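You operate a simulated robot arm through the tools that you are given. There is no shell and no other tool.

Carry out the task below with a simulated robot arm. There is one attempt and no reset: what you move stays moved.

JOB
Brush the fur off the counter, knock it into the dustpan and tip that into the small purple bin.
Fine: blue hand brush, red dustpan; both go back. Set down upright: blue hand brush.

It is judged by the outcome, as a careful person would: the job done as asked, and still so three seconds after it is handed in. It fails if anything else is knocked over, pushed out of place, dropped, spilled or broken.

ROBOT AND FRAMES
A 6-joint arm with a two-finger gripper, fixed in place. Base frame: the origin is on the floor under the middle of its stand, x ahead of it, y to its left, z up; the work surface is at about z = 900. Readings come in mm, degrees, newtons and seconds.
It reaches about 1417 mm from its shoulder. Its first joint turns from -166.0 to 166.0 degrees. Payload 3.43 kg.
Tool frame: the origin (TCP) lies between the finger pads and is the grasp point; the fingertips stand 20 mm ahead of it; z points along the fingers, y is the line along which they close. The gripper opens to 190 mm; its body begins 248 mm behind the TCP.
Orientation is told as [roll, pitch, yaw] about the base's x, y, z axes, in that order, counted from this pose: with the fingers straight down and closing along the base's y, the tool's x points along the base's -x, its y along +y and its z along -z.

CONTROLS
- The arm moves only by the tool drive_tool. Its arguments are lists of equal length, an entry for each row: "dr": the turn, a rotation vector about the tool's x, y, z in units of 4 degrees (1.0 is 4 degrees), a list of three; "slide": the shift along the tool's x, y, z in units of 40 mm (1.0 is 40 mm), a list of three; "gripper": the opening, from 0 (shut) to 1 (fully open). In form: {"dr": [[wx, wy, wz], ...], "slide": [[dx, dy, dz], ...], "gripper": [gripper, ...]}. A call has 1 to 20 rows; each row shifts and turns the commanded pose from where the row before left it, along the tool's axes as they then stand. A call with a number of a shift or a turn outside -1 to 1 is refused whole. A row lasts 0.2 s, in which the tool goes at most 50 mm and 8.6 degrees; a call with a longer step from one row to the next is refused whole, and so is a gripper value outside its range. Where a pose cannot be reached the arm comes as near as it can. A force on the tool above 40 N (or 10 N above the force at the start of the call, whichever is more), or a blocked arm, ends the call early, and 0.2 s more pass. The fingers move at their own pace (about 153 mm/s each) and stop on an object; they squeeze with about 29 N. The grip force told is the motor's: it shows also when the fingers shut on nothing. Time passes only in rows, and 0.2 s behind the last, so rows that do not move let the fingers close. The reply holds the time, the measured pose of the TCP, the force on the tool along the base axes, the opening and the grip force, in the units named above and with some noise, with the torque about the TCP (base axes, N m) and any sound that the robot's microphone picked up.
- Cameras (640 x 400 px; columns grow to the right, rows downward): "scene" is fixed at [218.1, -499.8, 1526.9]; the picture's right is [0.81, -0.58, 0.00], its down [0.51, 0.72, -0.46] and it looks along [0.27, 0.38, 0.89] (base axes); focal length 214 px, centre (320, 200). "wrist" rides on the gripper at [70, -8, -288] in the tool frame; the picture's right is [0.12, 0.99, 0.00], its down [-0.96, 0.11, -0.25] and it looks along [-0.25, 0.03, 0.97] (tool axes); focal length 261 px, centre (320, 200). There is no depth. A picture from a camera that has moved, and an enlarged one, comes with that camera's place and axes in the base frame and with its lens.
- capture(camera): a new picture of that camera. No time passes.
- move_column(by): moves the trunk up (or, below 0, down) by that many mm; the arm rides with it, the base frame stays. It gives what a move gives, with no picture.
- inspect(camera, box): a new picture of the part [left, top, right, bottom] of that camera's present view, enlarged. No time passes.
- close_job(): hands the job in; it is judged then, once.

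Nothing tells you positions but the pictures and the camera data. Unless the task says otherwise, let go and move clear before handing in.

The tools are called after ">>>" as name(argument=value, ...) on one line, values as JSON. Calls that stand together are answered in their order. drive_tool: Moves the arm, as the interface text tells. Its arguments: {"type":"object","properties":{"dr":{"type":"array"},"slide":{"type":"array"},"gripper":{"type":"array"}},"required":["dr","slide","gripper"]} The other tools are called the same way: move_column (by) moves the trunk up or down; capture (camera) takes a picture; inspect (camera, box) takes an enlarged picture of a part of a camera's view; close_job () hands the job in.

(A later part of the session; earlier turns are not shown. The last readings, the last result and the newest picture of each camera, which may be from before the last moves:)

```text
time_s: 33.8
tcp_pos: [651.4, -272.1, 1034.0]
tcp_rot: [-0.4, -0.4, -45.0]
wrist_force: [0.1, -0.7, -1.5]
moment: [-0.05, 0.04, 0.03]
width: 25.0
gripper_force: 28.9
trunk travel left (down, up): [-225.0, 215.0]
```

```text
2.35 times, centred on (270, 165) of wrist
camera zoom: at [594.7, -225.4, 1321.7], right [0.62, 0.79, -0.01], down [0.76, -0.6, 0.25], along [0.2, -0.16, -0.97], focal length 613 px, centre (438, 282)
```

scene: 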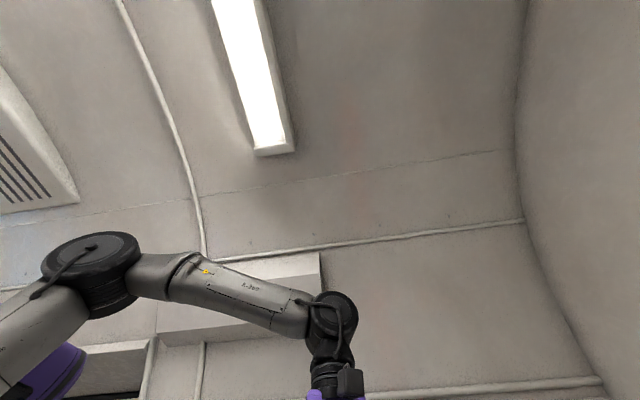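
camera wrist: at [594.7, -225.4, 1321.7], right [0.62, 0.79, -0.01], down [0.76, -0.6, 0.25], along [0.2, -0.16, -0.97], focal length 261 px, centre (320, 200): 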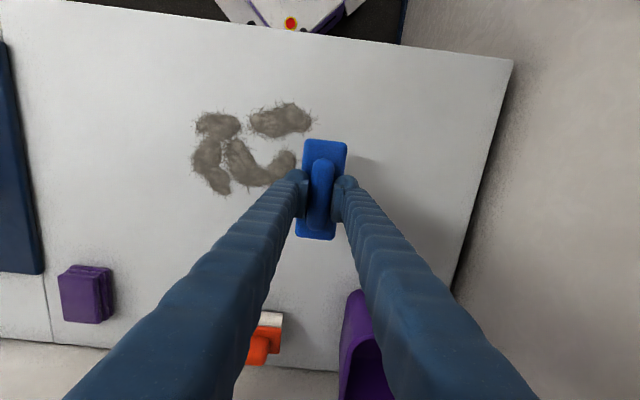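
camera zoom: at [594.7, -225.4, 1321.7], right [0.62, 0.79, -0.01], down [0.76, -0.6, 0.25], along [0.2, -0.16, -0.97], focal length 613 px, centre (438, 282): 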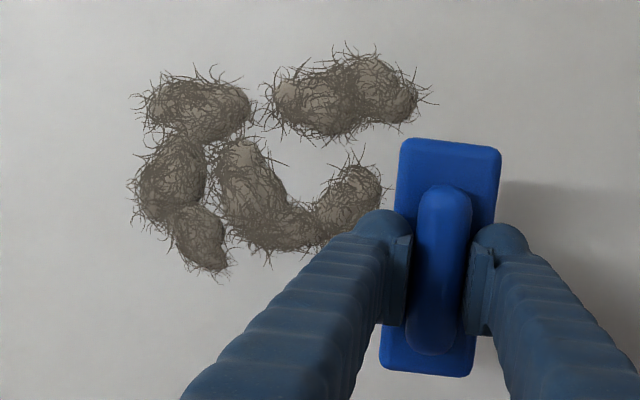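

The fur didn't move. The bristles probably passed 2–3 mm above the surface without real contact. I'll go back to the start of the stroke and press down lightly until I get a few newtons.

>>> drive_tool(dr=[[0, 0, 0], [0, 0, 0], [0, 0, 0], [0, 0, 0]], slide=[[0, 0.6, 0], [0, 0, 0.8], [0, 0, 0.75], [0, 0, 0.1]], gripper=[0, 0, 0, 0])

>>> drive_tool(dr=[[0, 0, 0]], slide=[[0, 0, 0.06]], gripper=[0])

>>> drive_tool(dr=[[0, 0, 0]], slide=[[0, 0, 0.05]], gripper=[0])

```text
time_s: 34.8
tcp_pos: [667.3, -256.6, 969.0]
tcp_rot: [-0.3, -0.4, -45.1]
wrist_force: [-1.2, 0.9, 20.5]
moment: [0.49, 0.34, -0.03]
width: 24.8
gripper_force: 28.9
trunk travel left (down, up): [-225.0, 215.0]
```

```text
time_s: 35.4
tcp_pos: [667.6, -256.0, 969.6]
tcp_rot: [-0.3, -0.7, -45.1]
wrist_force: [-0.9, 1.1, 15.1]
moment: [0.39, 0.31, -0.04]
width: 24.7
gripper_force: 29.2
trunk travel left (down, up): [-225.0, 215.0]
stopped in row 1: the force on the tool passed its limit at 42 N (the readings are from after the stop); the commanded pose is now the measured one
```

```text
time_s: 35.8
tcp_pos: [669.5, -255.5, 968.9]
tcp_rot: [-0.1, -0.9, -45.0]
wrist_force: [-4.4, 1.5, 38.8]
moment: [0.56, 0.61, -0.08]
width: 24.6
gripper_force: 28.8
trunk travel left (down, up): [-225.0, 215.0]
```

Contact is firm, with the surface at TCP z≈970. I'll back off to a light press and check the force before sweeping.

>>> drive_tool(dr=[[0, 0, 0]], slide=[[0, 0, -0.05]], gripper=[0])

```text
time_s: 36.2
tcp_pos: [667.9, -256.1, 967.6]
tcp_rot: [-0.2, -0.8, -45.0]
wrist_force: [0.9, -3.2, 29.2]
moment: [-0.22, -0.34, -0.04]
width: 25.1
gripper_force: 28.6
trunk travel left (down, up): [-225.0, 215.0]
```

>>> drive_tool(dr=[[0, 0, 0]], slide=[[0, 0, -0.06]], gripper=[0])

```text
time_s: 36.6
tcp_pos: [667.2, -254.4, 967.7]
tcp_rot: [-0.3, -0.6, -45.0]
wrist_force: [2.9, -1.9, 6.0]
moment: [-0.33, -0.53, -0.09]
width: 24.9
gripper_force: 29.1
trunk travel left (down, up): [-225.0, 215.0]
```

A light press of about 6 N now. Sweeping toward −s.

>>> drive_tool(dr=[[0, 0, 0], [0, 0, 0], [0, 0, 0], [0, 0, 0], [0, 0, 0], [0, 0, 0]], slide=[[0, -0.4, 0], [0, -0.4, 0], [0, -0.4, 0], [0, -0.4, 0], [0, -0.4, 0], [0, -0.4, 0]], gripper=[0, 0, 0, 0, 0, 0])

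>>> inspect(camera="wrist", box=[190, 80, 390, 250])

```text
time_s: 38.0
tcp_pos: [600.5, -324.4, 970.7]
tcp_rot: [-0.2, -0.7, -45.0]
wrist_force: [-0.6, -0.3, -1.0]
moment: [0.03, -0.03, 0.0]
width: 25.0
gripper_force: 29.4
trunk travel left (down, up): [-225.0, 215.0]
```

```text
2.35 times, centred on (290, 165) of wrist
camera zoom: at [542.7, -277.4, 1258.0], right [0.62, 0.79, -0.01], down [0.76, -0.6, 0.26], along [0.2, -0.16, -0.97], focal length 613 px, centre (391, 282)
```

zoom: 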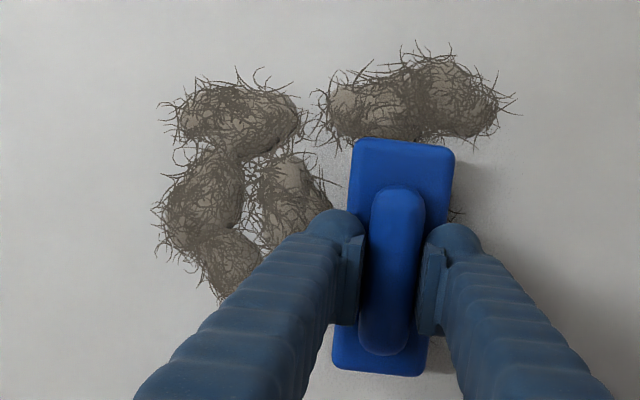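

>>> drive_tool(dr=[[0, 0, 0], [0, 0, 0], [0, 0, 0], [0, 0, 0]], slide=[[0, 0, -0.8], [0, 0, -0.8], [0, 0.8, 0], [0, 0.8, 0]], gripper=[0, 0, 0, 0])

>>> inspect(camera="wrist", box=[150, 80, 390, 250])

```text
time_s: 39.0
tcp_pos: [645.5, -278.2, 1032.6]
tcp_rot: [-0.4, -0.5, -44.8]
wrist_force: [0.4, 1.1, -0.8]
moment: [-0.05, 0.03, 0.01]
width: 24.8
gripper_force: 29.0
trunk travel left (down, up): [-225.0, 215.0]
```

```text
2.35 times, centred on (270, 165) of wrist
camera zoom: at [588.6, -232.1, 1320.0], right [0.62, 0.79, -0.01], down [0.76, -0.6, 0.26], along [0.2, -0.16, -0.97], focal length 613 px, centre (438, 282)
```

zoom: 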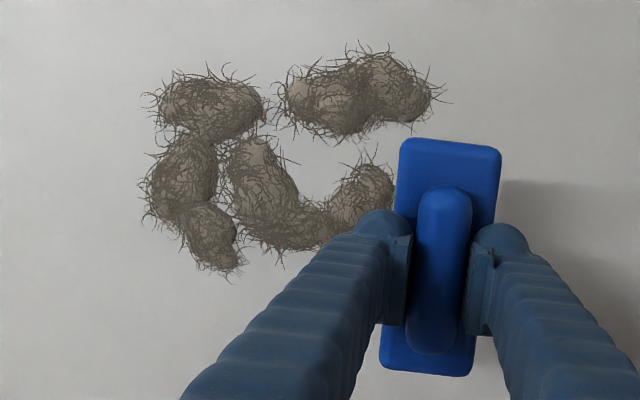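

The fur is still in place, and the brush had lost contact partway through. I'll level the tool slightly and redo the stroke with steady pressure, checking the force as I go.

>>> drive_tool(dr=[[0.05, 0.2, 0], [0, 0, 0], [0, 0, 0], [0, 0, 0]], slide=[[0, 0.6, 0], [0, 0, 0.8], [0, 0, 0.72], [0, 0, 0.08]], gripper=[0, 0, 0, 0])

```text
time_s: 40.0
tcp_pos: [662.1, -261.5, 969.2]
tcp_rot: [-0.3, 0.2, -45.0]
wrist_force: [-1.5, 0.8, 5.0]
moment: [-0.01, -0.19, 0.08]
width: 24.8
gripper_force: 29.5
trunk travel left (down, up): [-225.0, 215.0]
```

>>> drive_tool(dr=[[0, 0, 0], [0, 0, 0], [0, 0, 0]], slide=[[0, 0, 0.03], [0, -0.4, 0.005], [0, -0.4, 0.005]], gripper=[0, 0, 0])

>>> drive_tool(dr=[[0, 0, 0], [0, 0, 0]], slide=[[0, -0.4, 0.01], [0, -0.4, 0.01]], gripper=[0, 0])

```text
time_s: 40.8
tcp_pos: [638.9, -283.1, 968.6]
tcp_rot: [-0.4, 0.1, -45.0]
wrist_force: [-1.7, 0.0, 3.4]
moment: [-0.09, -0.23, -0.02]
width: 24.9
gripper_force: 29.1
trunk travel left (down, up): [-225.0, 215.0]
```

```text
time_s: 41.4
tcp_pos: [616.3, -305.7, 969.4]
tcp_rot: [-0.3, 0.1, -45.0]
wrist_force: [0.8, -1.1, 10.3]
moment: [-0.38, -0.51, -0.1]
width: 24.8
gripper_force: 29.2
trunk travel left (down, up): [-225.0, 215.0]
```

>>> drive_tool(dr=[[0, 0, 0], [0, 0, 0], [0, 0, 0]], slide=[[0, -0.4, 0.005], [0, -0.4, 0.005], [0, -0.4, 0.005]], gripper=[0, 0, 0])

>>> inspect(camera="wrist", box=[190, 80, 390, 250])

```text
time_s: 42.2
tcp_pos: [582.8, -340.5, 968.1]
tcp_rot: [-0.3, -0.1, -44.8]
wrist_force: [-0.3, -0.1, 16.2]
moment: [-0.59, -0.76, -0.01]
width: 25.0
gripper_force: 29.1
trunk travel left (down, up): [-225.0, 215.0]
```

```text
2.35 times, centred on (290, 165) of wrist
camera zoom: at [527.9, -295.6, 1256.9], right [0.62, 0.79, -0.01], down [0.76, -0.6, 0.25], along [0.19, -0.16, -0.97], focal length 613 px, centre (391, 282)
```

zoom: 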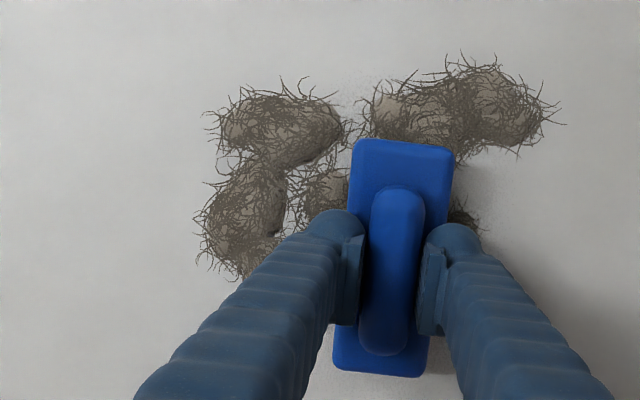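

>>> drive_tool(dr=[[0, 0, 0], [0, 0, 0], [0, 0, 0], [0, 0, 0]], slide=[[0, -0.4, 0.005], [0, -0.4, 0.005], [0, -0.4, 0.005], [0, -0.4, 0]], gripper=[0, 0, 0, 0])

>>> inspect(camera="wrist", box=[190, 80, 430, 250])

```text
time_s: 43.2
tcp_pos: [536.0, -386.3, 968.7]
tcp_rot: [-0.5, 0.3, -44.9]
wrist_force: [-0.4, -1.7, 9.7]
moment: [-0.23, -0.23, -0.06]
width: 24.8
gripper_force: 28.8
trunk travel left (down, up): [-225.0, 215.0]
```

```text
2.35 times, centred on (310, 165) of wrist
camera zoom: at [482.8, -341.0, 1256.9], right [0.62, 0.79, -0.01], down [0.76, -0.6, 0.24], along [0.19, -0.16, -0.97], focal length 613 px, centre (344, 282)
```

zoom: 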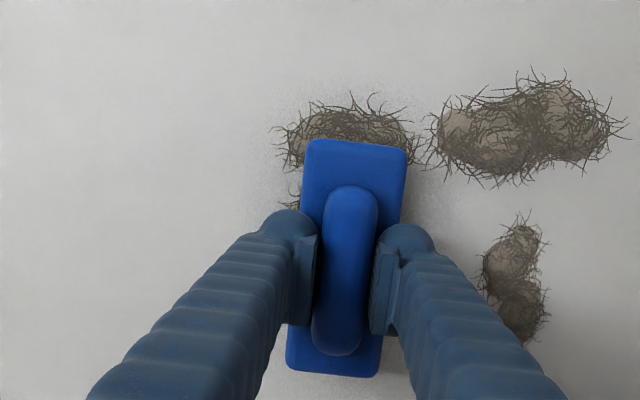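

The middle tuft has left its place, so pressing harder (about 15 N) seems to work. I'll lift and check whether it's on the bristles.

>>> drive_tool(dr=[[0, 0, 0], [0, 0, 0], [0, 0, 0]], slide=[[0, 0, -0.8], [0, 0, -0.8], [0, 0, -0.8]], gripper=[0, 0, 0])

>>> capture(camera="wrist")

>>> inspect(camera="wrist", box=[200, 80, 440, 250])

```text
time_s: 44.0
tcp_pos: [536.5, -386.7, 1065.8]
tcp_rot: [-0.4, 0.1, -45.0]
wrist_force: [0.0, 0.1, -1.0]
moment: [0.02, -0.04, 0.01]
width: 24.8
gripper_force: 29.2
trunk travel left (down, up): [-225.0, 215.0]
```

```text
taken
camera wrist: at [483.7, -342.2, 1354.5], right [0.62, 0.79, -0.01], down [0.76, -0.6, 0.24], along [0.19, -0.16, -0.97], focal length 261 px, centre (320, 200)
```

wrist: 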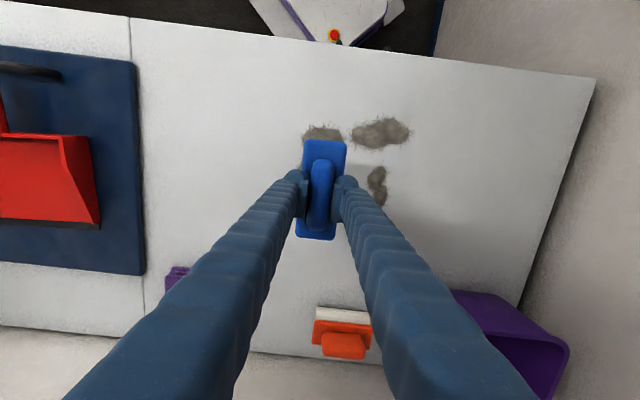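

```text
2.35 times, centred on (320, 165) of wrist
camera zoom: at [483.7, -342.2, 1354.5], right [0.62, 0.79, -0.01], down [0.76, -0.6, 0.24], along [0.19, -0.16, -0.97], focal length 613 px, centre (320, 282)
```

zoom: 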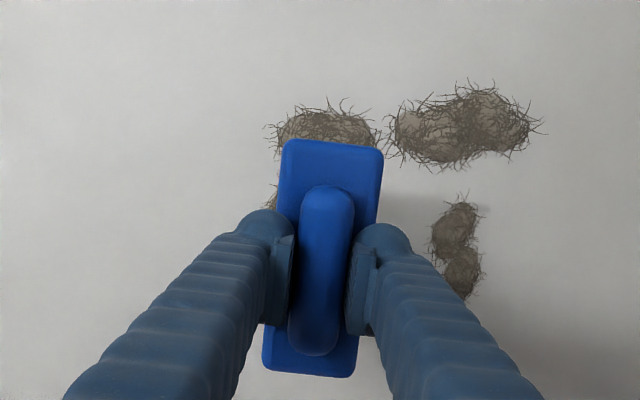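

>>> drive_tool(dr=[[0, 0, 0], [0, 0, 0], [0, 0, 0], [0, 0, 0], [0, 0, 0]], slide=[[0, 0.95, 0], [0, 0.95, 0], [0, 0.95, 0], [0, 0.95, 0], [0, 0.9, 0]], gripper=[0, 0, 0, 0, 0])

>>> capture(camera="wrist")

>>> inspect(camera="wrist", box=[140, 70, 380, 240])

```text
time_s: 45.2
tcp_pos: [671.1, -253.2, 1062.3]
tcp_rot: [-0.5, 0.2, -45.0]
wrist_force: [-0.1, 0.2, -0.9]
moment: [-0.03, 0.09, 0.02]
width: 24.8
gripper_force: 28.7
trunk travel left (down, up): [-225.0, 215.0]
```

```text
taken
camera wrist: at [618.6, -208.7, 1349.6], right [0.62, 0.79, -0.01], down [0.76, -0.6, 0.24], along [0.19, -0.16, -0.97], focal length 261 px, centre (320, 200)
```

wrist: 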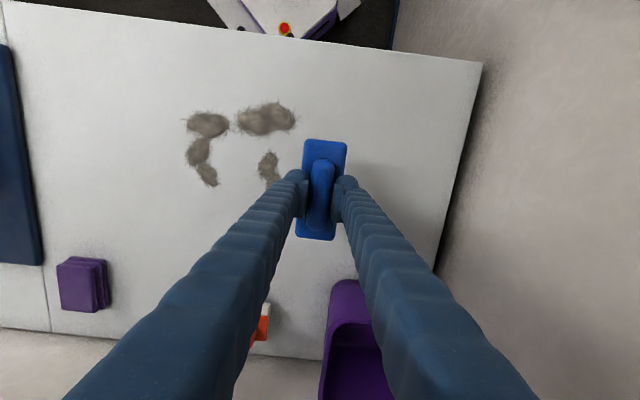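

```text
2.35 times, centred on (260, 155) of wrist
camera zoom: at [618.6, -208.7, 1349.6], right [0.62, 0.79, -0.01], down [0.76, -0.6, 0.24], along [0.19, -0.16, -0.97], focal length 613 px, centre (461, 306)
```

zoom: 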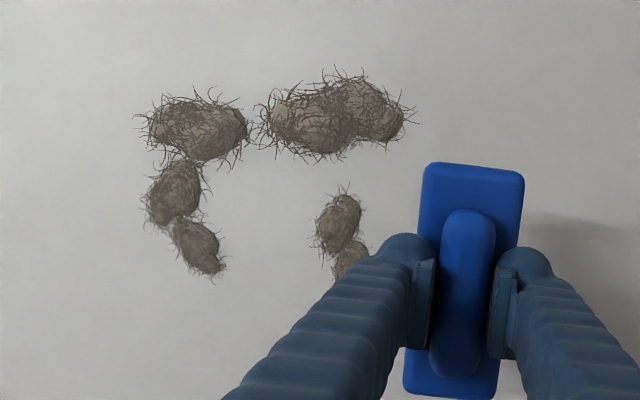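

That confirms it: the pressed stroke lifted the middle tuft onto the bristles, so the fur clings and will later be knocked off into the dustpan. I'll repeat with firm, steady pressure over the rest.

>>> drive_tool(dr=[[0, 0, 0], [0, 0, 0], [0, 0, 0], [0, 0, 0]], slide=[[-0.1, -0.4, 0.8], [0, 0, 0.8], [0, 0, 0.6], [0, 0, 0.12]], gripper=[0, 0, 0, 0])

```text
time_s: 46.2
tcp_pos: [661.0, -267.2, 970.3]
tcp_rot: [-0.4, 0.1, -45.0]
wrist_force: [-0.8, -0.2, 2.2]
moment: [0.04, -0.01, 0.0]
width: 25.0
gripper_force: 29.4
trunk travel left (down, up): [-225.0, 215.0]
```

>>> drive_tool(dr=[[0, 0, 0], [0, 0, 0], [0, 0, 0], [0, 0, 0]], slide=[[0, 0, 0.06], [0, -0.3, 0.005], [0, -0.3, 0.005], [0, -0.3, 0.005]], gripper=[0, 0, 0, 0])

>>> drive_tool(dr=[[0, 0, 0], [0, 0, 0], [0, 0, 0]], slide=[[0, -0.3, 0.005], [0, -0.3, 0.005], [0, -0.3, 0.005]], gripper=[0, 0, 0])

>>> inspect(camera="wrist", box=[190, 80, 430, 250])

```text
time_s: 47.2
tcp_pos: [634.9, -293.4, 968.2]
tcp_rot: [-0.3, -0.1, -45.0]
wrist_force: [4.9, 1.1, 32.5]
moment: [0.22, -0.13, -0.28]
width: 24.4
gripper_force: 28.8
trunk travel left (down, up): [-225.0, 215.0]
```

```text
time_s: 48.0
tcp_pos: [616.9, -314.0, 968.2]
tcp_rot: [-0.4, -0.1, -45.0]
wrist_force: [-1.6, -4.3, 9.9]
moment: [0.18, 0.41, 0.16]
width: 24.8
gripper_force: 29.0
trunk travel left (down, up): [-225.0, 215.0]
stopped in row 3: the force on the tool passed its limit at 44 N (the readings are from after the stop); the commanded pose is now the measured one
```

```text
2.35 times, centred on (310, 165) of wrist
camera zoom: at [561.2, -269.4, 1256.6], right [0.62, 0.79, -0.01], down [0.76, -0.6, 0.25], along [0.19, -0.16, -0.97], focal length 613 px, centre (344, 282)
```

zoom: 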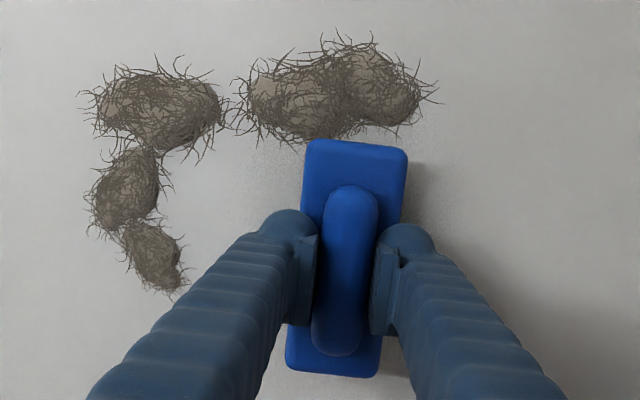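

Slightly too hard there. Pressure is back to about 10 N, so I'll continue the stroke without pressing further.

>>> drive_tool(dr=[[0, 0, 0], [0, 0, 0], [0, 0, 0]], slide=[[0, -0.3, 0.01], [0, -0.3, 0.01], [0, -0.3, 0]], gripper=[0, 0, 0])

>>> inspect(camera="wrist", box=[190, 80, 430, 250])

```text
time_s: 48.8
tcp_pos: [589.9, -340.9, 969.5]
tcp_rot: [-0.4, -0.2, -45.1]
wrist_force: [4.0, 2.6, 33.3]
moment: [0.55, 0.18, -0.42]
width: 24.6
gripper_force: 28.5
trunk travel left (down, up): [-225.0, 215.0]
```

```text
2.35 times, centred on (310, 165) of wrist
camera zoom: at [534.9, -295.0, 1256.3], right [0.62, 0.79, -0.01], down [0.76, -0.6, 0.25], along [0.19, -0.16, -0.97], focal length 613 px, centre (344, 282)
```

zoom: 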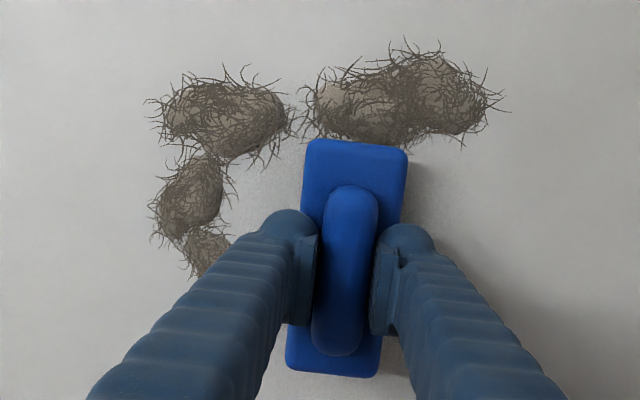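

>>> drive_tool(dr=[[0, 0, 0], [0, 0, 0], [0, 0, 0]], slide=[[0, -0.3, -0.03], [0, -0.3, 0], [0, -0.3, 0]], gripper=[0, 0, 0])

>>> drive_tool(dr=[[0, 0, 0], [0, 0, 0], [0, 0, 0]], slide=[[0, -0.3, 0], [0, -0.3, 0], [0, -0.3, 0]], gripper=[0, 0, 0])

>>> inspect(camera="wrist", box=[190, 80, 430, 250])

```text
time_s: 49.6
tcp_pos: [564.2, -365.2, 969.2]
tcp_rot: [-0.4, 0.1, -45.0]
wrist_force: [3.7, 2.9, 28.8]
moment: [0.11, -0.41, -0.19]
width: 25.0
gripper_force: 29.2
trunk travel left (down, up): [-225.0, 215.0]
```

```text
time_s: 50.4
tcp_pos: [540.1, -390.3, 968.0]
tcp_rot: [-0.4, 0.0, -44.9]
wrist_force: [3.0, 3.0, 22.6]
moment: [0.14, -0.34, -0.1]
width: 24.7
gripper_force: 29.2
trunk travel left (down, up): [-225.0, 215.0]
```

```text
2.35 times, centred on (310, 165) of wrist
camera zoom: at [485.3, -345.9, 1256.5], right [0.62, 0.79, -0.01], down [0.76, -0.6, 0.25], along [0.19, -0.16, -0.97], focal length 613 px, centre (344, 282)
```

zoom: 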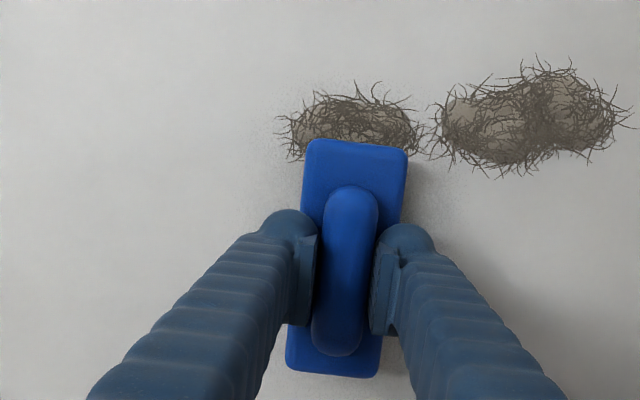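

It's working: the lower tuft is gone. Continuing the stroke over the left tuft.

>>> drive_tool(dr=[[0, 0, 0], [0, 0, 0], [0, 0, 0], [0, 0, 0]], slide=[[0, -0.3, 0], [0, -0.3, 0], [0, -0.3, 0], [0, -0.3, 0]], gripper=[0, 0, 0, 0])

>>> drive_tool(dr=[[0, 0, 0], [0, 0, 0], [0, 0, 0], [0, 0, 0]], slide=[[0, -0.3, 0], [0, -0.3, 0], [0, -0.3, 0], [0, -0.3, 0]], gripper=[0, 0, 0, 0])

>>> inspect(camera="wrist", box=[230, 70, 470, 240])

```text
time_s: 51.4
tcp_pos: [506.3, -423.5, 971.5]
tcp_rot: [-0.4, 0.2, -45.0]
wrist_force: [-0.5, -0.8, -0.9]
moment: [0.01, -0.04, -0.03]
width: 24.7
gripper_force: 29.1
trunk travel left (down, up): [-225.0, 215.0]
```

```text
time_s: 52.4
tcp_pos: [471.0, -458.4, 970.7]
tcp_rot: [-0.4, -0.1, -44.9]
wrist_force: [-0.1, 0.1, -1.1]
moment: [-0.03, -0.01, -0.01]
width: 24.7
gripper_force: 29.1
trunk travel left (down, up): [-225.0, 215.0]
```

```text
2.35 times, centred on (350, 155) of wrist
camera zoom: at [417.4, -414.5, 1258.2], right [0.62, 0.79, -0.01], down [0.76, -0.6, 0.25], along [0.19, -0.16, -0.97], focal length 613 px, centre (249, 306)
```

zoom: 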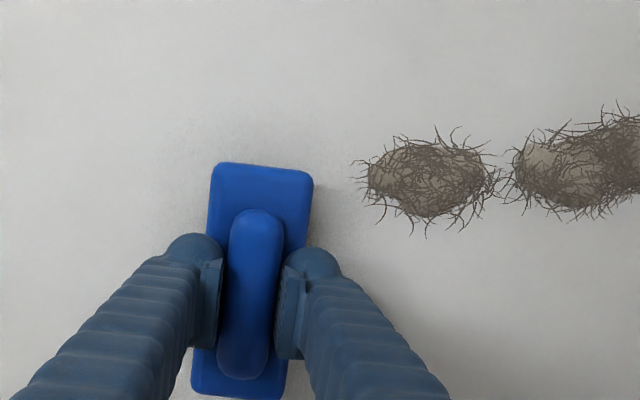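

The back row is clear and only the two front tufts remain. I'll lift slightly, shift toward the front (n≈572), and stroke back in the +s direction.

>>> drive_tool(dr=[[0, 0, 0], [0, 0, 0], [0, 0, 0], [0, 0, 0], [0, 0, 0]], slide=[[0, 0, -0.5], [0.7, 0, 0], [0.7, 0, 0], [0.7, 0, 0], [0, 0, 0.5]], gripper=[0, 0, 0, 0, 0])

>>> drive_tool(dr=[[0, 0, 0]], slide=[[0, 0, 0.06]], gripper=[0])

```text
time_s: 53.6
tcp_pos: [413.3, -401.0, 970.0]
tcp_rot: [-0.4, 0.0, -44.9]
wrist_force: [-0.4, -0.1, -1.1]
moment: [-0.1, 0.02, 0.03]
width: 24.8
gripper_force: 29.1
trunk travel left (down, up): [-225.0, 215.0]
```

```text
time_s: 54.0
tcp_pos: [414.1, -400.3, 969.3]
tcp_rot: [-0.3, 0.0, -44.9]
wrist_force: [-1.5, 0.6, 17.9]
moment: [0.69, 0.19, 0.12]
width: 24.6
gripper_force: 29.5
trunk travel left (down, up): [-225.0, 215.0]
```

>>> drive_tool(dr=[[0, 0, 0], [0, 0, 0], [0, 0, 0], [0, 0, 0]], slide=[[0, 0.3, -0.002], [0, 0.3, -0.002], [0, 0.3, -0.002], [0, 0.3, -0.002]], gripper=[0, 0, 0, 0])

>>> drive_tool(dr=[[0, 0, 0], [0, 0, 0], [0, 0, 0], [0, 0, 0]], slide=[[0, 0.3, 0], [0, 0.3, 0], [0, 0.3, 0], [0, 0.3, 0]], gripper=[0, 0, 0, 0])

>>> inspect(camera="wrist", box=[230, 70, 470, 240])

```text
time_s: 55.0
tcp_pos: [447.2, -365.9, 968.8]
tcp_rot: [-0.3, 0.0, -44.9]
wrist_force: [-2.7, -2.3, 21.8]
moment: [0.32, -0.19, 0.2]
width: 25.0
gripper_force: 29.3
trunk travel left (down, up): [-225.0, 215.0]
```

```text
time_s: 56.0
tcp_pos: [478.8, -331.5, 969.6]
tcp_rot: [-0.4, 0.0, -45.1]
wrist_force: [-1.5, 0.5, 14.1]
moment: [0.12, -0.27, 0.1]
width: 24.9
gripper_force: 28.9
trunk travel left (down, up): [-225.0, 215.0]
```

```text
2.35 times, centred on (350, 155) of wrist
camera zoom: at [425.5, -286.8, 1256.7], right [0.62, 0.79, -0.01], down [0.76, -0.6, 0.25], along [0.19, -0.16, -0.97], focal length 613 px, centre (249, 306)
```

zoom: 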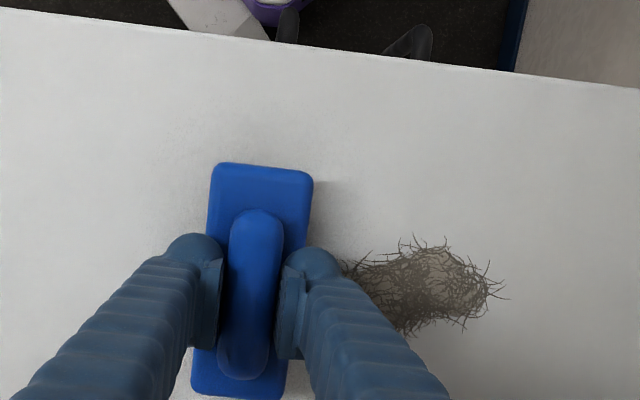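

>>> drive_tool(dr=[[0, 0, 0], [0, 0, 0], [0, 0, 0], [0, 0, 0]], slide=[[0, 0.3, 0], [0, 0.3, 0], [0, 0.3, 0], [0, 0.3, 0]], gripper=[0, 0, 0, 0])

>>> drive_tool(dr=[[0, 0, 0], [0, 0, 0], [0, 0, 0], [0, 0, 0]], slide=[[0, 0.3, 0], [0, 0.3, 0], [0, 0.3, 0], [0, 0.3, 0]], gripper=[0, 0, 0, 0])

>>> drive_tool(dr=[[0, 0, 0], [0, 0, 0], [0, 0, 0], [0, 0, 0]], slide=[[0, 0.3, 0], [0, 0.3, 0], [0, 0.3, 0], [0, 0.3, 0]], gripper=[0, 0, 0, 0])

>>> inspect(camera="wrist", box=[150, 70, 390, 240])

```text
time_s: 57.0
tcp_pos: [513.8, -296.7, 968.8]
tcp_rot: [-0.3, 0.1, -45.0]
wrist_force: [-0.5, 0.5, 17.4]
moment: [0.44, -0.13, 0.24]
width: 24.9
gripper_force: 28.2
trunk travel left (down, up): [-225.0, 215.0]
```

```text
time_s: 58.0
tcp_pos: [547.3, -263.0, 968.2]
tcp_rot: [-0.3, -0.1, -44.8]
wrist_force: [-5.6, -5.5, 36.6]
moment: [0.41, 0.26, 0.29]
width: 24.9
gripper_force: 29.1
trunk travel left (down, up): [-225.0, 215.0]
```

```text
time_s: 58.5
tcp_pos: [557.4, -254.4, 968.7]
tcp_rot: [-0.3, -0.1, -45.0]
wrist_force: [-3.4, 4.8, 17.4]
moment: [0.45, -0.13, 0.1]
width: 25.0
gripper_force: 29.3
trunk travel left (down, up): [-225.0, 215.0]
stopped in row 2: the force on the tool passed its limit at 49 N (the readings are from after the stop); the commanded pose is now the measured one
```

```text
2.35 times, centred on (270, 155) of wrist
camera zoom: at [502.2, -208.9, 1256.4], right [0.62, 0.79, -0.01], down [0.76, -0.6, 0.25], along [0.19, -0.16, -0.97], focal length 613 px, centre (438, 306)
```

zoom: 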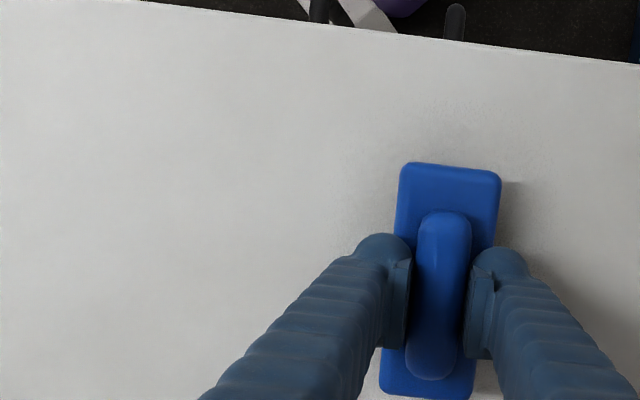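

>>> drive_tool(dr=[[0, 0, 0], [0, 0, 0], [0, 0, 0], [0, 0, 0], [0, 0, 0]], slide=[[0, 0.3, -0.02], [0, 0.3, -0.005], [0, 0.3, -0.005], [0, 0.3, -0.005], [0, 0.3, -0.005]], gripper=[0, 0, 0, 0, 0])

>>> drive_tool(dr=[[0, 0, 0], [0, 0, 0], [0, 0, 0], [0, 0, 0]], slide=[[0, 0, -0.5], [0, 0, -0.7], [0, 0, -0.8], [0, 0, -0.8]], gripper=[0, 0, 0, 0])

>>> capture(camera="wrist")

```text
time_s: 59.7
tcp_pos: [600.2, -211.5, 970.1]
tcp_rot: [-0.4, 0.0, -45.0]
wrist_force: [0.3, -0.4, 3.7]
moment: [-0.12, -0.24, 0.01]
width: 25.0
gripper_force: 29.5
trunk travel left (down, up): [-225.0, 215.0]
```

```text
time_s: 60.7
tcp_pos: [599.2, -212.2, 1080.4]
tcp_rot: [-0.4, 0.0, -44.9]
wrist_force: [0.4, -0.2, -1.3]
moment: [-0.02, -0.03, 0.0]
width: 24.8
gripper_force: 28.6
trunk travel left (down, up): [-225.0, 215.0]
```

```text
taken
camera wrist: at [544.9, -167.6, 1368.0], right [0.62, 0.79, -0.01], down [0.76, -0.6, 0.25], along [0.19, -0.16, -0.97], focal length 261 px, centre (320, 200)
```

wrist: 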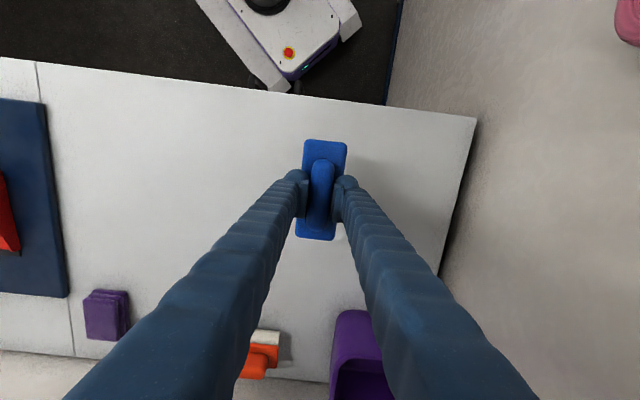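

The counter now looks clear and the fur is on the bristles. I'll turn the brush gently to line up with the dustpan's width (yaw ≈49.5°) before carrying it over.

>>> drive_tool(dr=[[0, 0, -1], [0, 0, -1], [0, 0, -1], [0, 0, -1], [0, 0, -1], [0, 0, -1], [0, 0, -1], [0, 0, -1], [0, 0, -1], [0, 0, -1], [0, 0, -1], [0, 0, -1], [0, 0, -1], [0, 0, -1], [0, 0, -1], [0, 0, -1], [0, 0, -1], [0, 0, -1], [0, 0, -1], [0, 0, -1]], slide=[[0, 0, -0.1], [0, 0, -0.1], [0, 0, -0.1], [0, 0, -0.1], [0, 0, -0.1], [0, 0, -0.1], [0, 0, -0.1], [0, 0, -0.1], [0, 0, -0.1], [0, 0, -0.1], [0, 0, 0], [0, 0, 0], [0, 0, 0], [0, 0, 0], [0, 0, 0], [0, 0, 0], [0, 0, 0], [0, 0, 0], [0, 0, 0], [0, 0, 0]], gripper=[0, 0, 0, 0, 0, 0, 0, 0, 0, 0, 0, 0, 0, 0, 0, 0, 0, 0, 0, 0])

>>> capture(camera="wrist")

```text
time_s: 64.9
tcp_pos: [601.2, -211.2, 1121.1]
tcp_rot: [-0.1, 0.5, 35.1]
wrist_force: [-0.2, 1.0, -1.2]
moment: [0.02, -0.02, 0.04]
width: 24.9
gripper_force: 28.7
trunk travel left (down, up): [-225.0, 215.0]
```

```text
taken
camera wrist: at [549.9, -257.8, 1408.3], right [-0.67, 0.74, 0.0], down [0.72, 0.65, 0.24], along [0.18, 0.16, -0.97], focal length 261 px, centre (320, 200)
```

wrist: 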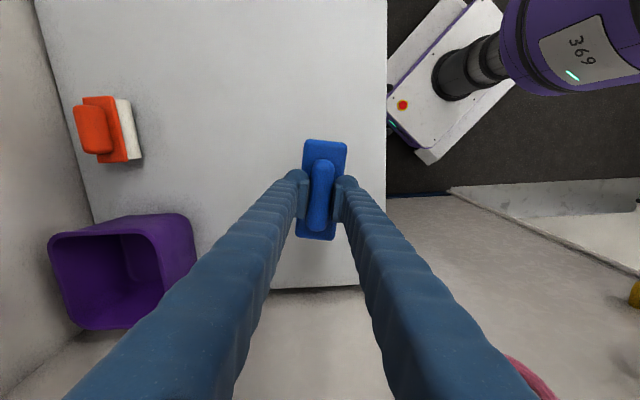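

The counter is clean in this view. I'll finish the turn and carry the brush over to the dustpan at a steady pace.

>>> drive_tool(dr=[[0, 0, -1], [0, 0, -1], [0, 0, -1], [0, 0, -0.6], [0, 0, 0], [0, 0, 0], [0, 0, 0], [0, 0, 0], [0, 0, 0], [0, 0, 0], [0, 0, 0], [0, 0, 0], [0, 0, 0], [0, 0, 0], [0, 0, 0], [0, 0, 0], [0, 0, 0], [0, 0, 0], [0, 0, 0], [0, 0, 0]], slide=[[0, 0, 0], [0, 0, 0], [0, 0, 0], [0, 0, 0], [0.4, -0.05, 0], [0.7, -0.1, 0], [0.8, -0.115, 0], [0.8, -0.115, 0], [0.8, -0.115, 0], [0.8, -0.115, 0], [0.8, -0.115, 0], [0.8, -0.115, 0], [0.8, -0.115, 0], [0.8, -0.115, 0], [0.8, -0.115, 0], [0.8, -0.115, 0], [0.8, -0.115, 0], [0.8, -0.115, 0], [0.8, -0.115, 0], [0.4, -0.06, 0]], gripper=[0, 0, 0, 0, 0, 0, 0, 0, 0, 0, 0, 0, 0, 0, 0, 0, 0, 0, 0, 0])

>>> capture(camera="wrist")

```text
time_s: 69.1
tcp_pos: [342.7, -617.4, 1123.0]
tcp_rot: [-0.1, 0.4, 49.4]
wrist_force: [0.7, 0.0, -1.0]
moment: [0.08, -0.02, -0.04]
width: 25.0
gripper_force: 29.2
trunk travel left (down, up): [-225.0, 215.0]
```

```text
taken
camera wrist: at [303.8, -675.9, 1411.4], right [-0.83, 0.56, 0.0], down [0.54, 0.81, 0.24], along [0.13, 0.2, -0.97], focal length 261 px, centre (320, 200)
```

wrist: 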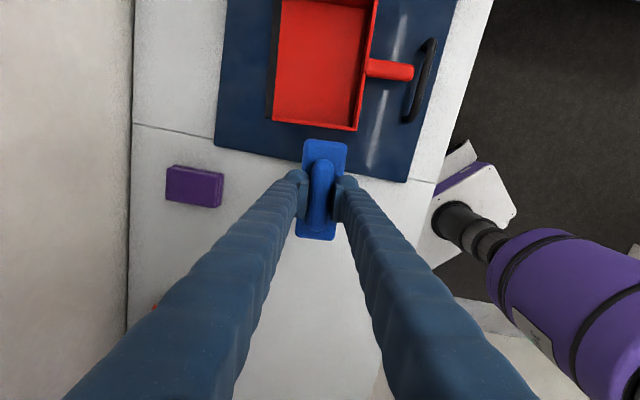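

The dustpan is straight ahead and aligned with the brush. I'll move over the pan centre.

>>> drive_tool(dr=[[0, 0, 0], [0, 0, 0], [0, 0, 0], [0, 0, 0], [0, 0, 0], [0, 0, 0], [0, 0, 0]], slide=[[0.5, -0.07, 0], [0.75, -0.12, 0], [0.75, -0.12, 0], [0.75, -0.12, 0], [0.75, -0.12, 0], [0.75, -0.12, 0], [0.42, -0.05, 0]], gripper=[0, 0, 0, 0, 0, 0, 0])

>>> capture(camera="wrist")

```text
time_s: 70.7
tcp_pos: [244.0, -778.7, 1124.7]
tcp_rot: [-0.1, 0.3, 49.4]
wrist_force: [0.4, -0.6, -1.5]
moment: [-0.01, 0.0, 0.01]
width: 24.8
gripper_force: 28.3
trunk travel left (down, up): [-225.0, 215.0]
```

```text
taken
camera wrist: at [205.5, -835.6, 1412.7], right [-0.83, 0.56, 0.0], down [0.54, 0.81, 0.24], along [0.13, 0.2, -0.97], focal length 261 px, centre (320, 200)
```

wrist: 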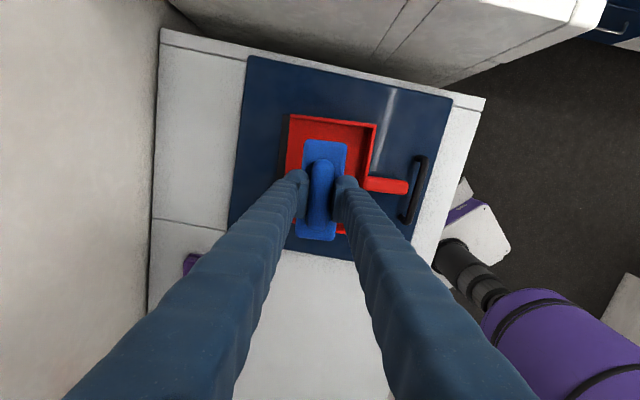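

>>> inspect(camera="wrist", box=[240, 90, 440, 260])

```text
2.35 times, centred on (340, 175) of wrist
camera zoom: at [205.5, -835.6, 1412.7], right [-0.83, 0.56, 0.0], down [0.54, 0.81, 0.24], along [0.13, 0.2, -0.97], focal length 613 px, centre (273, 259)
```

zoom: 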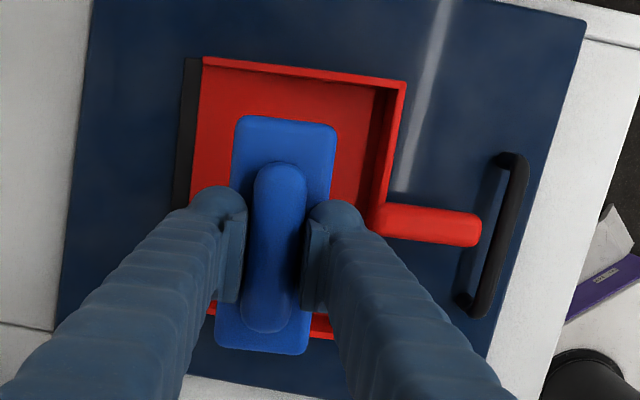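

The brush is centred over the pan. I'll shift 10 mm toward the pan's back and lower into it, stopping just above the floor.

>>> drive_tool(dr=[[0, 0, 0], [0, 0, 0], [0, 0, 0], [0, 0, 0], [0, 0, 0]], slide=[[0, 0.25, 0.5], [0, 0, 0.7], [0, 0, 0.8], [0, 0, 0.8], [0, 0, 0.5]], gripper=[0, 0, 0, 0, 0])

>>> inspect(camera="wrist", box=[240, 90, 440, 260])

```text
time_s: 71.9
tcp_pos: [236.4, -771.7, 992.7]
tcp_rot: [0.0, 0.4, 49.4]
wrist_force: [-0.2, 0.1, -1.3]
moment: [0.0, 0.01, -0.02]
width: 24.6
gripper_force: 29.2
trunk travel left (down, up): [-225.0, 215.0]
```

```text
2.35 times, centred on (340, 175) of wrist
camera zoom: at [198.0, -830.1, 1281.2], right [-0.83, 0.56, 0.0], down [0.54, 0.81, 0.24], along [0.13, 0.2, -0.97], focal length 613 px, centre (273, 259)
```

zoom: 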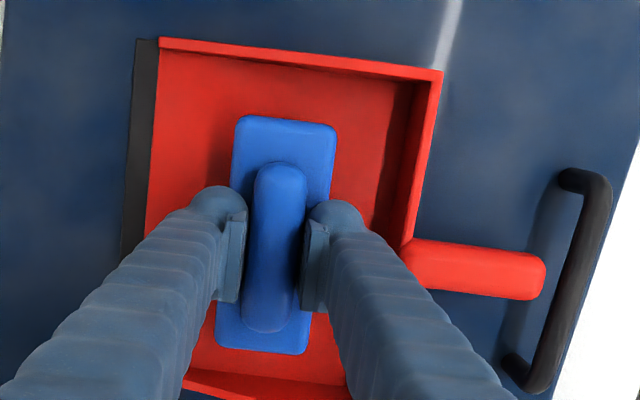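

Well placed inside the pan. Lowering slowly to touch the pan floor.

>>> drive_tool(dr=[[0, 0, 0], [0, 0, 0], [0, 0, 0]], slide=[[0, 0, 0.12], [0, 0, 0.12], [0, 0, 0.12]], gripper=[0, 0, 0])

```text
time_s: 72.5
tcp_pos: [235.8, -774.0, 991.1]
tcp_rot: [-0.3, 0.6, 49.5]
wrist_force: [-1.1, -0.8, 10.7]
moment: [0.3, -0.18, -0.04]
width: 24.8
gripper_force: 29.0
trunk travel left (down, up): [-225.0, 215.0]
stopped in row 3: the force on the tool passed its limit at 45 N (the readings are from after the stop); the commanded pose is now the measured one
```

It contacted the pan floor (TCP z≈988) with a 45 N tap. I'll lift up and look for fur in the pan.

>>> drive_tool(dr=[[0, 0, 0], [0, 0, 0], [0, 0, 0]], slide=[[0, 0, -0.5], [0, 0, -0.8], [0, 0, -0.8]], gripper=[0, 0, 0])

>>> inspect(camera="wrist", box=[240, 90, 440, 260])

```text
time_s: 73.3
tcp_pos: [235.8, -773.6, 1073.6]
tcp_rot: [-0.3, 0.5, 49.4]
wrist_force: [-0.2, -0.7, -1.3]
moment: [0.02, -0.03, 0.02]
width: 24.7
gripper_force: 28.9
trunk travel left (down, up): [-225.0, 215.0]
```

```text
2.35 times, centred on (340, 175) of wrist
camera zoom: at [196.6, -830.7, 1361.6], right [-0.83, 0.56, 0.0], down [0.54, 0.81, 0.24], along [0.13, 0.2, -0.97], focal length 613 px, centre (273, 259)
```

zoom: 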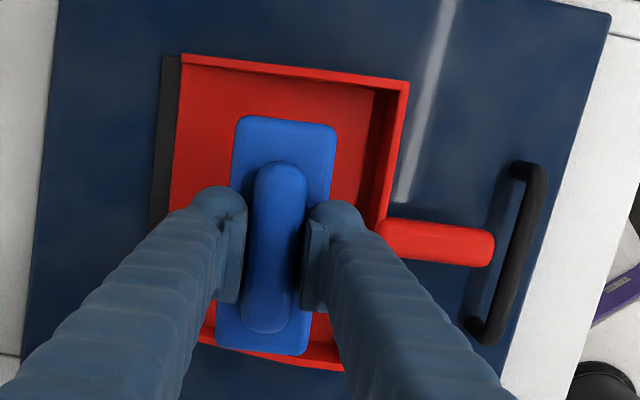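

I'll give it a couple of sharper taps inside the pan before checking underneath.

>>> drive_tool(dr=[[0, 0, 0], [0, 0, 0], [0, 0, 0], [0, 0, 0]], slide=[[0, 0, 0.8], [0, 0, 0.8], [0, 0, 0.35], [0, 0, 0.3]], gripper=[0, 0, 0, 0])

>>> drive_tool(dr=[[0, 0, 0], [0, 0, 0], [0, 0, 0]], slide=[[0, 0, -0.8], [0, 0, 0.5], [0, 0, 0.4]], gripper=[0, 0, 0])

>>> drive_tool(dr=[[0, 0, 0], [0, 0, 0], [0, 0, 0], [0, 0, 0], [0, 0, 0]], slide=[[0, 0, -0.8], [0, 0, -0.8], [-0.8, 0, -0.3], [-0.9, 0, 0], [-0.9, 0, 0]], gripper=[0, 0, 0, 0, 0])

>>> capture(camera="wrist")

>>> inspect(camera="wrist", box=[240, 50, 440, 220])

```text
time_s: 74.4
tcp_pos: [238.5, -776.7, 990.5]
tcp_rot: [-0.7, 0.8, 49.4]
wrist_force: [-2.1, -3.3, 12.0]
moment: [0.4, -0.08, 0.03]
width: 24.8
gripper_force: 29.2
trunk travel left (down, up): [-225.0, 215.0]
stopped in row 4: the force on the tool passed its limit at 49 N (the readings are from after the stop); the commanded pose is now the measured one
```

```text
time_s: 75.4
tcp_pos: [239.0, -777.8, 991.1]
tcp_rot: [-0.9, 0.9, 49.4]
wrist_force: [-0.4, -0.4, 9.5]
moment: [0.4, -0.07, 0.08]
width: 24.9
gripper_force: 28.7
trunk travel left (down, up): [-225.0, 215.0]
stopped in row 3: the force on the tool passed its limit at 44 N (the readings are from after the stop); the commanded pose is now the measured one
```

```text
time_s: 76.6
tcp_pos: [306.6, -696.8, 1063.7]
tcp_rot: [-0.8, 0.8, 49.4]
wrist_force: [0.8, -0.1, -1.7]
moment: [0.01, 0.03, -0.01]
width: 24.8
gripper_force: 28.9
trunk travel left (down, up): [-225.0, 215.0]
```

```text
taken
camera wrist: at [265.6, -750.2, 1352.2], right [-0.83, 0.56, -0.01], down [0.54, 0.81, 0.23], along [0.14, 0.19, -0.97], focal length 261 px, centre (320, 200)
```

wrist: 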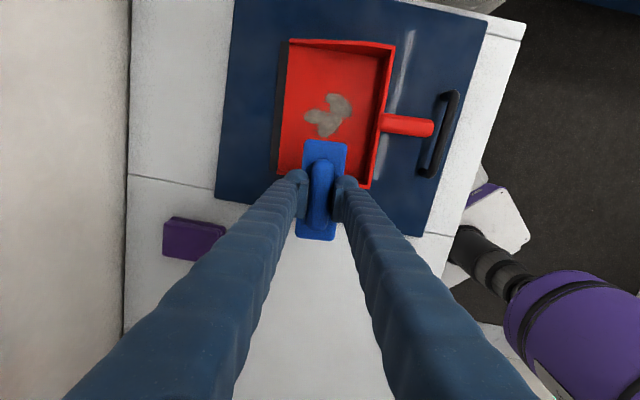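

```text
2.35 times, centred on (340, 135) of wrist
camera zoom: at [265.6, -750.2, 1352.2], right [-0.83, 0.56, -0.01], down [0.54, 0.81, 0.23], along [0.14, 0.19, -0.97], focal length 613 px, centre (273, 353)
```

zoom: 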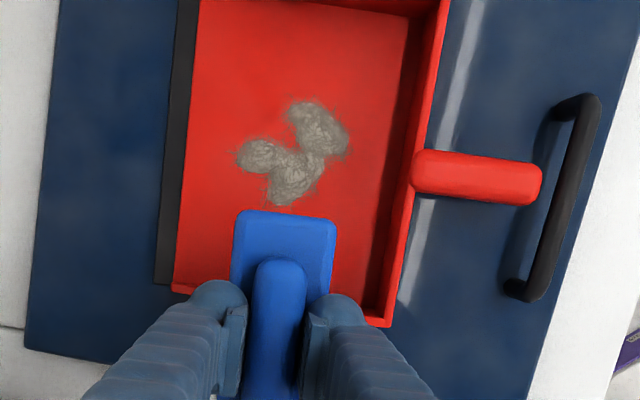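

The fur has dropped into the middle of the pan. I'll knock again in case some is still clinging, then compare.

>>> drive_tool(dr=[[0, 0, 0], [0, 0, 0], [0, 0, 0], [0, 0, 0], [0, 0, 0], [0, 0, 0]], slide=[[0.9, 0, 0], [0.9, 0, 0], [0.8, 0.3, 0], [0, 0, 0.8], [0, 0, 0.6], [0, 0, 0.6]], gripper=[0, 0, 0, 0, 0, 0])

>>> drive_tool(dr=[[0, 0, 0], [0, 0, 0], [0, 0, 0]], slide=[[0, 0, -0.8], [0, 0, 0.5], [0, 0, 0.4]], gripper=[0, 0, 0])

>>> drive_tool(dr=[[0, 0, 0], [0, 0, 0], [0, 0, 0]], slide=[[0, 0, -0.8], [0, 0, 0.5], [0, 0, 0.4]], gripper=[0, 0, 0])

>>> drive_tool(dr=[[0, 0, 0], [0, 0, 0], [0, 0, 0], [0, 0, 0], [0, 0, 0]], slide=[[0, 0, -0.8], [0, 0, -0.8], [-0.8, 0, -0.3], [-0.9, 0, 0], [-0.9, 0, 0]], gripper=[0, 0, 0, 0, 0])

>>> inspect(camera="wrist", box=[240, 50, 440, 220])

```text
time_s: 78.0
tcp_pos: [228.9, -769.4, 989.6]
tcp_rot: [-1.1, 0.9, 49.3]
wrist_force: [1.7, 4.6, 45.0]
moment: [1.28, 0.23, -0.08]
width: 24.8
gripper_force: 28.8
trunk travel left (down, up): [-225.0, 215.0]
```

```text
time_s: 78.9
tcp_pos: [230.2, -771.5, 991.1]
tcp_rot: [-1.3, 1.1, 49.4]
wrist_force: [-3.3, -0.1, 16.9]
moment: [0.68, -0.06, 0.12]
width: 24.9
gripper_force: 28.9
trunk travel left (down, up): [-225.0, 215.0]
stopped in row 3: the force on the tool passed its limit at 63 N (the readings are from after the stop); the commanded pose is now the measured one
```

```text
time_s: 79.8
tcp_pos: [232.3, -773.6, 992.2]
tcp_rot: [-1.5, 1.4, 49.3]
wrist_force: [-1.7, -0.7, 11.7]
moment: [0.47, -0.08, 0.1]
width: 24.9
gripper_force: 29.2
trunk travel left (down, up): [-225.0, 215.0]
stopped in row 3: the force on the tool passed its limit at 47 N (the readings are from after the stop); the commanded pose is now the measured one
```

```text
time_s: 81.0
tcp_pos: [302.1, -694.3, 1062.7]
tcp_rot: [-1.4, 1.2, 49.3]
wrist_force: [-0.1, 0.6, -1.7]
moment: [0.05, 0.01, -0.02]
width: 24.8
gripper_force: 29.0
trunk travel left (down, up): [-225.0, 215.0]
```

```text
2.35 times, centred on (340, 135) of wrist
camera zoom: at [260.3, -744.3, 1351.4], right [-0.83, 0.56, -0.02], down [0.54, 0.81, 0.22], along [0.14, 0.17, -0.97], focal length 613 px, centre (273, 353)
```

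zoom: 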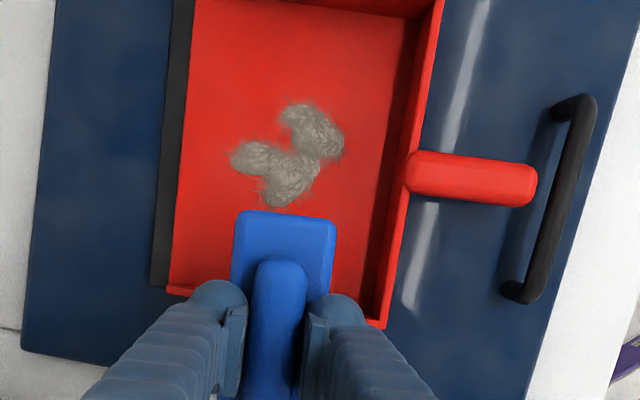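

The pile is unchanged after three more knocks, so the brush is probably empty. I'll verify by raising the brush and tilting its underside toward the fixed scene camera. First I'll move clear at this height.

>>> drive_tool(dr=[[0, 0, 0], [0, 0, 0], [0, 0, 0], [0, 0, 0], [0, 0, 0], [0, 0, 0], [0, 0, 0], [0, 0, 0], [0, 0, 0], [0, 0, 0]], slide=[[-0.73, 0.52, -0.5], [-0.73, 0.52, -0.5], [-0.73, 0.52, -0.5], [-0.73, 0.52, -0.5], [-0.73, 0.52, -0.5], [-0.73, 0.52, -0.5], [-0.73, 0.52, -0.5], [-0.73, 0.52, -0.5], [-0.73, 0.52, -0.5], [-0.73, 0.52, -0.5]], gripper=[0, 0, 0, 0, 0, 0, 0, 0, 0, 0])

>>> drive_tool(dr=[[0, 1, 0], [0, 1, 0], [0, 1, 0], [0, 1, 0], [0, 1, 0], [0, 1, 0], [0, 1, 0], [0, 1, 0]], slide=[[0, 0, -1], [0, 0, -1], [0, 0, -1], [0, 0, -1], [0, 0, -0.9], [0, 0, -0.8], [0, 0, -0.5], [0, 0, -0.5]], gripper=[0, 0, 0, 0, 0, 0, 0, 0])

>>> capture(camera="scene")

```text
time_s: 83.2
tcp_pos: [328.6, -327.0, 1249.5]
tcp_rot: [-1.5, 1.2, 49.4]
wrist_force: [-0.7, 0.0, -0.8]
moment: [-0.05, -0.04, 0.0]
width: 24.9
gripper_force: 29.0
trunk travel left (down, up): [-225.0, 215.0]
```

```text
time_s: 85.0
tcp_pos: [366.5, -279.0, 1508.2]
tcp_rot: [-1.8, 33.3, 48.3]
wrist_force: [-0.5, -1.1, -2.2]
moment: [0.05, -0.01, -0.03]
width: 24.7
gripper_force: 29.1
trunk travel left (down, up): [-225.0, 215.0]
```

```text
taken
```

scene: 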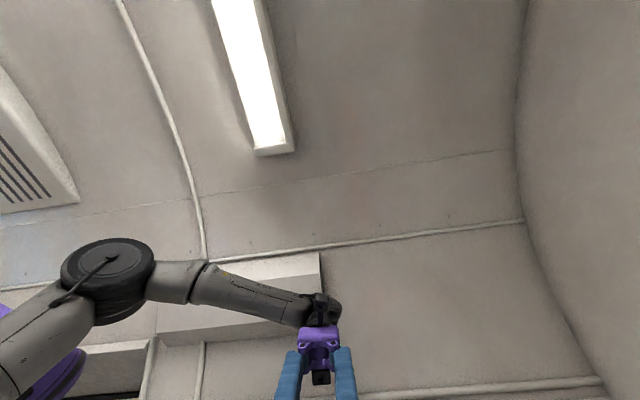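

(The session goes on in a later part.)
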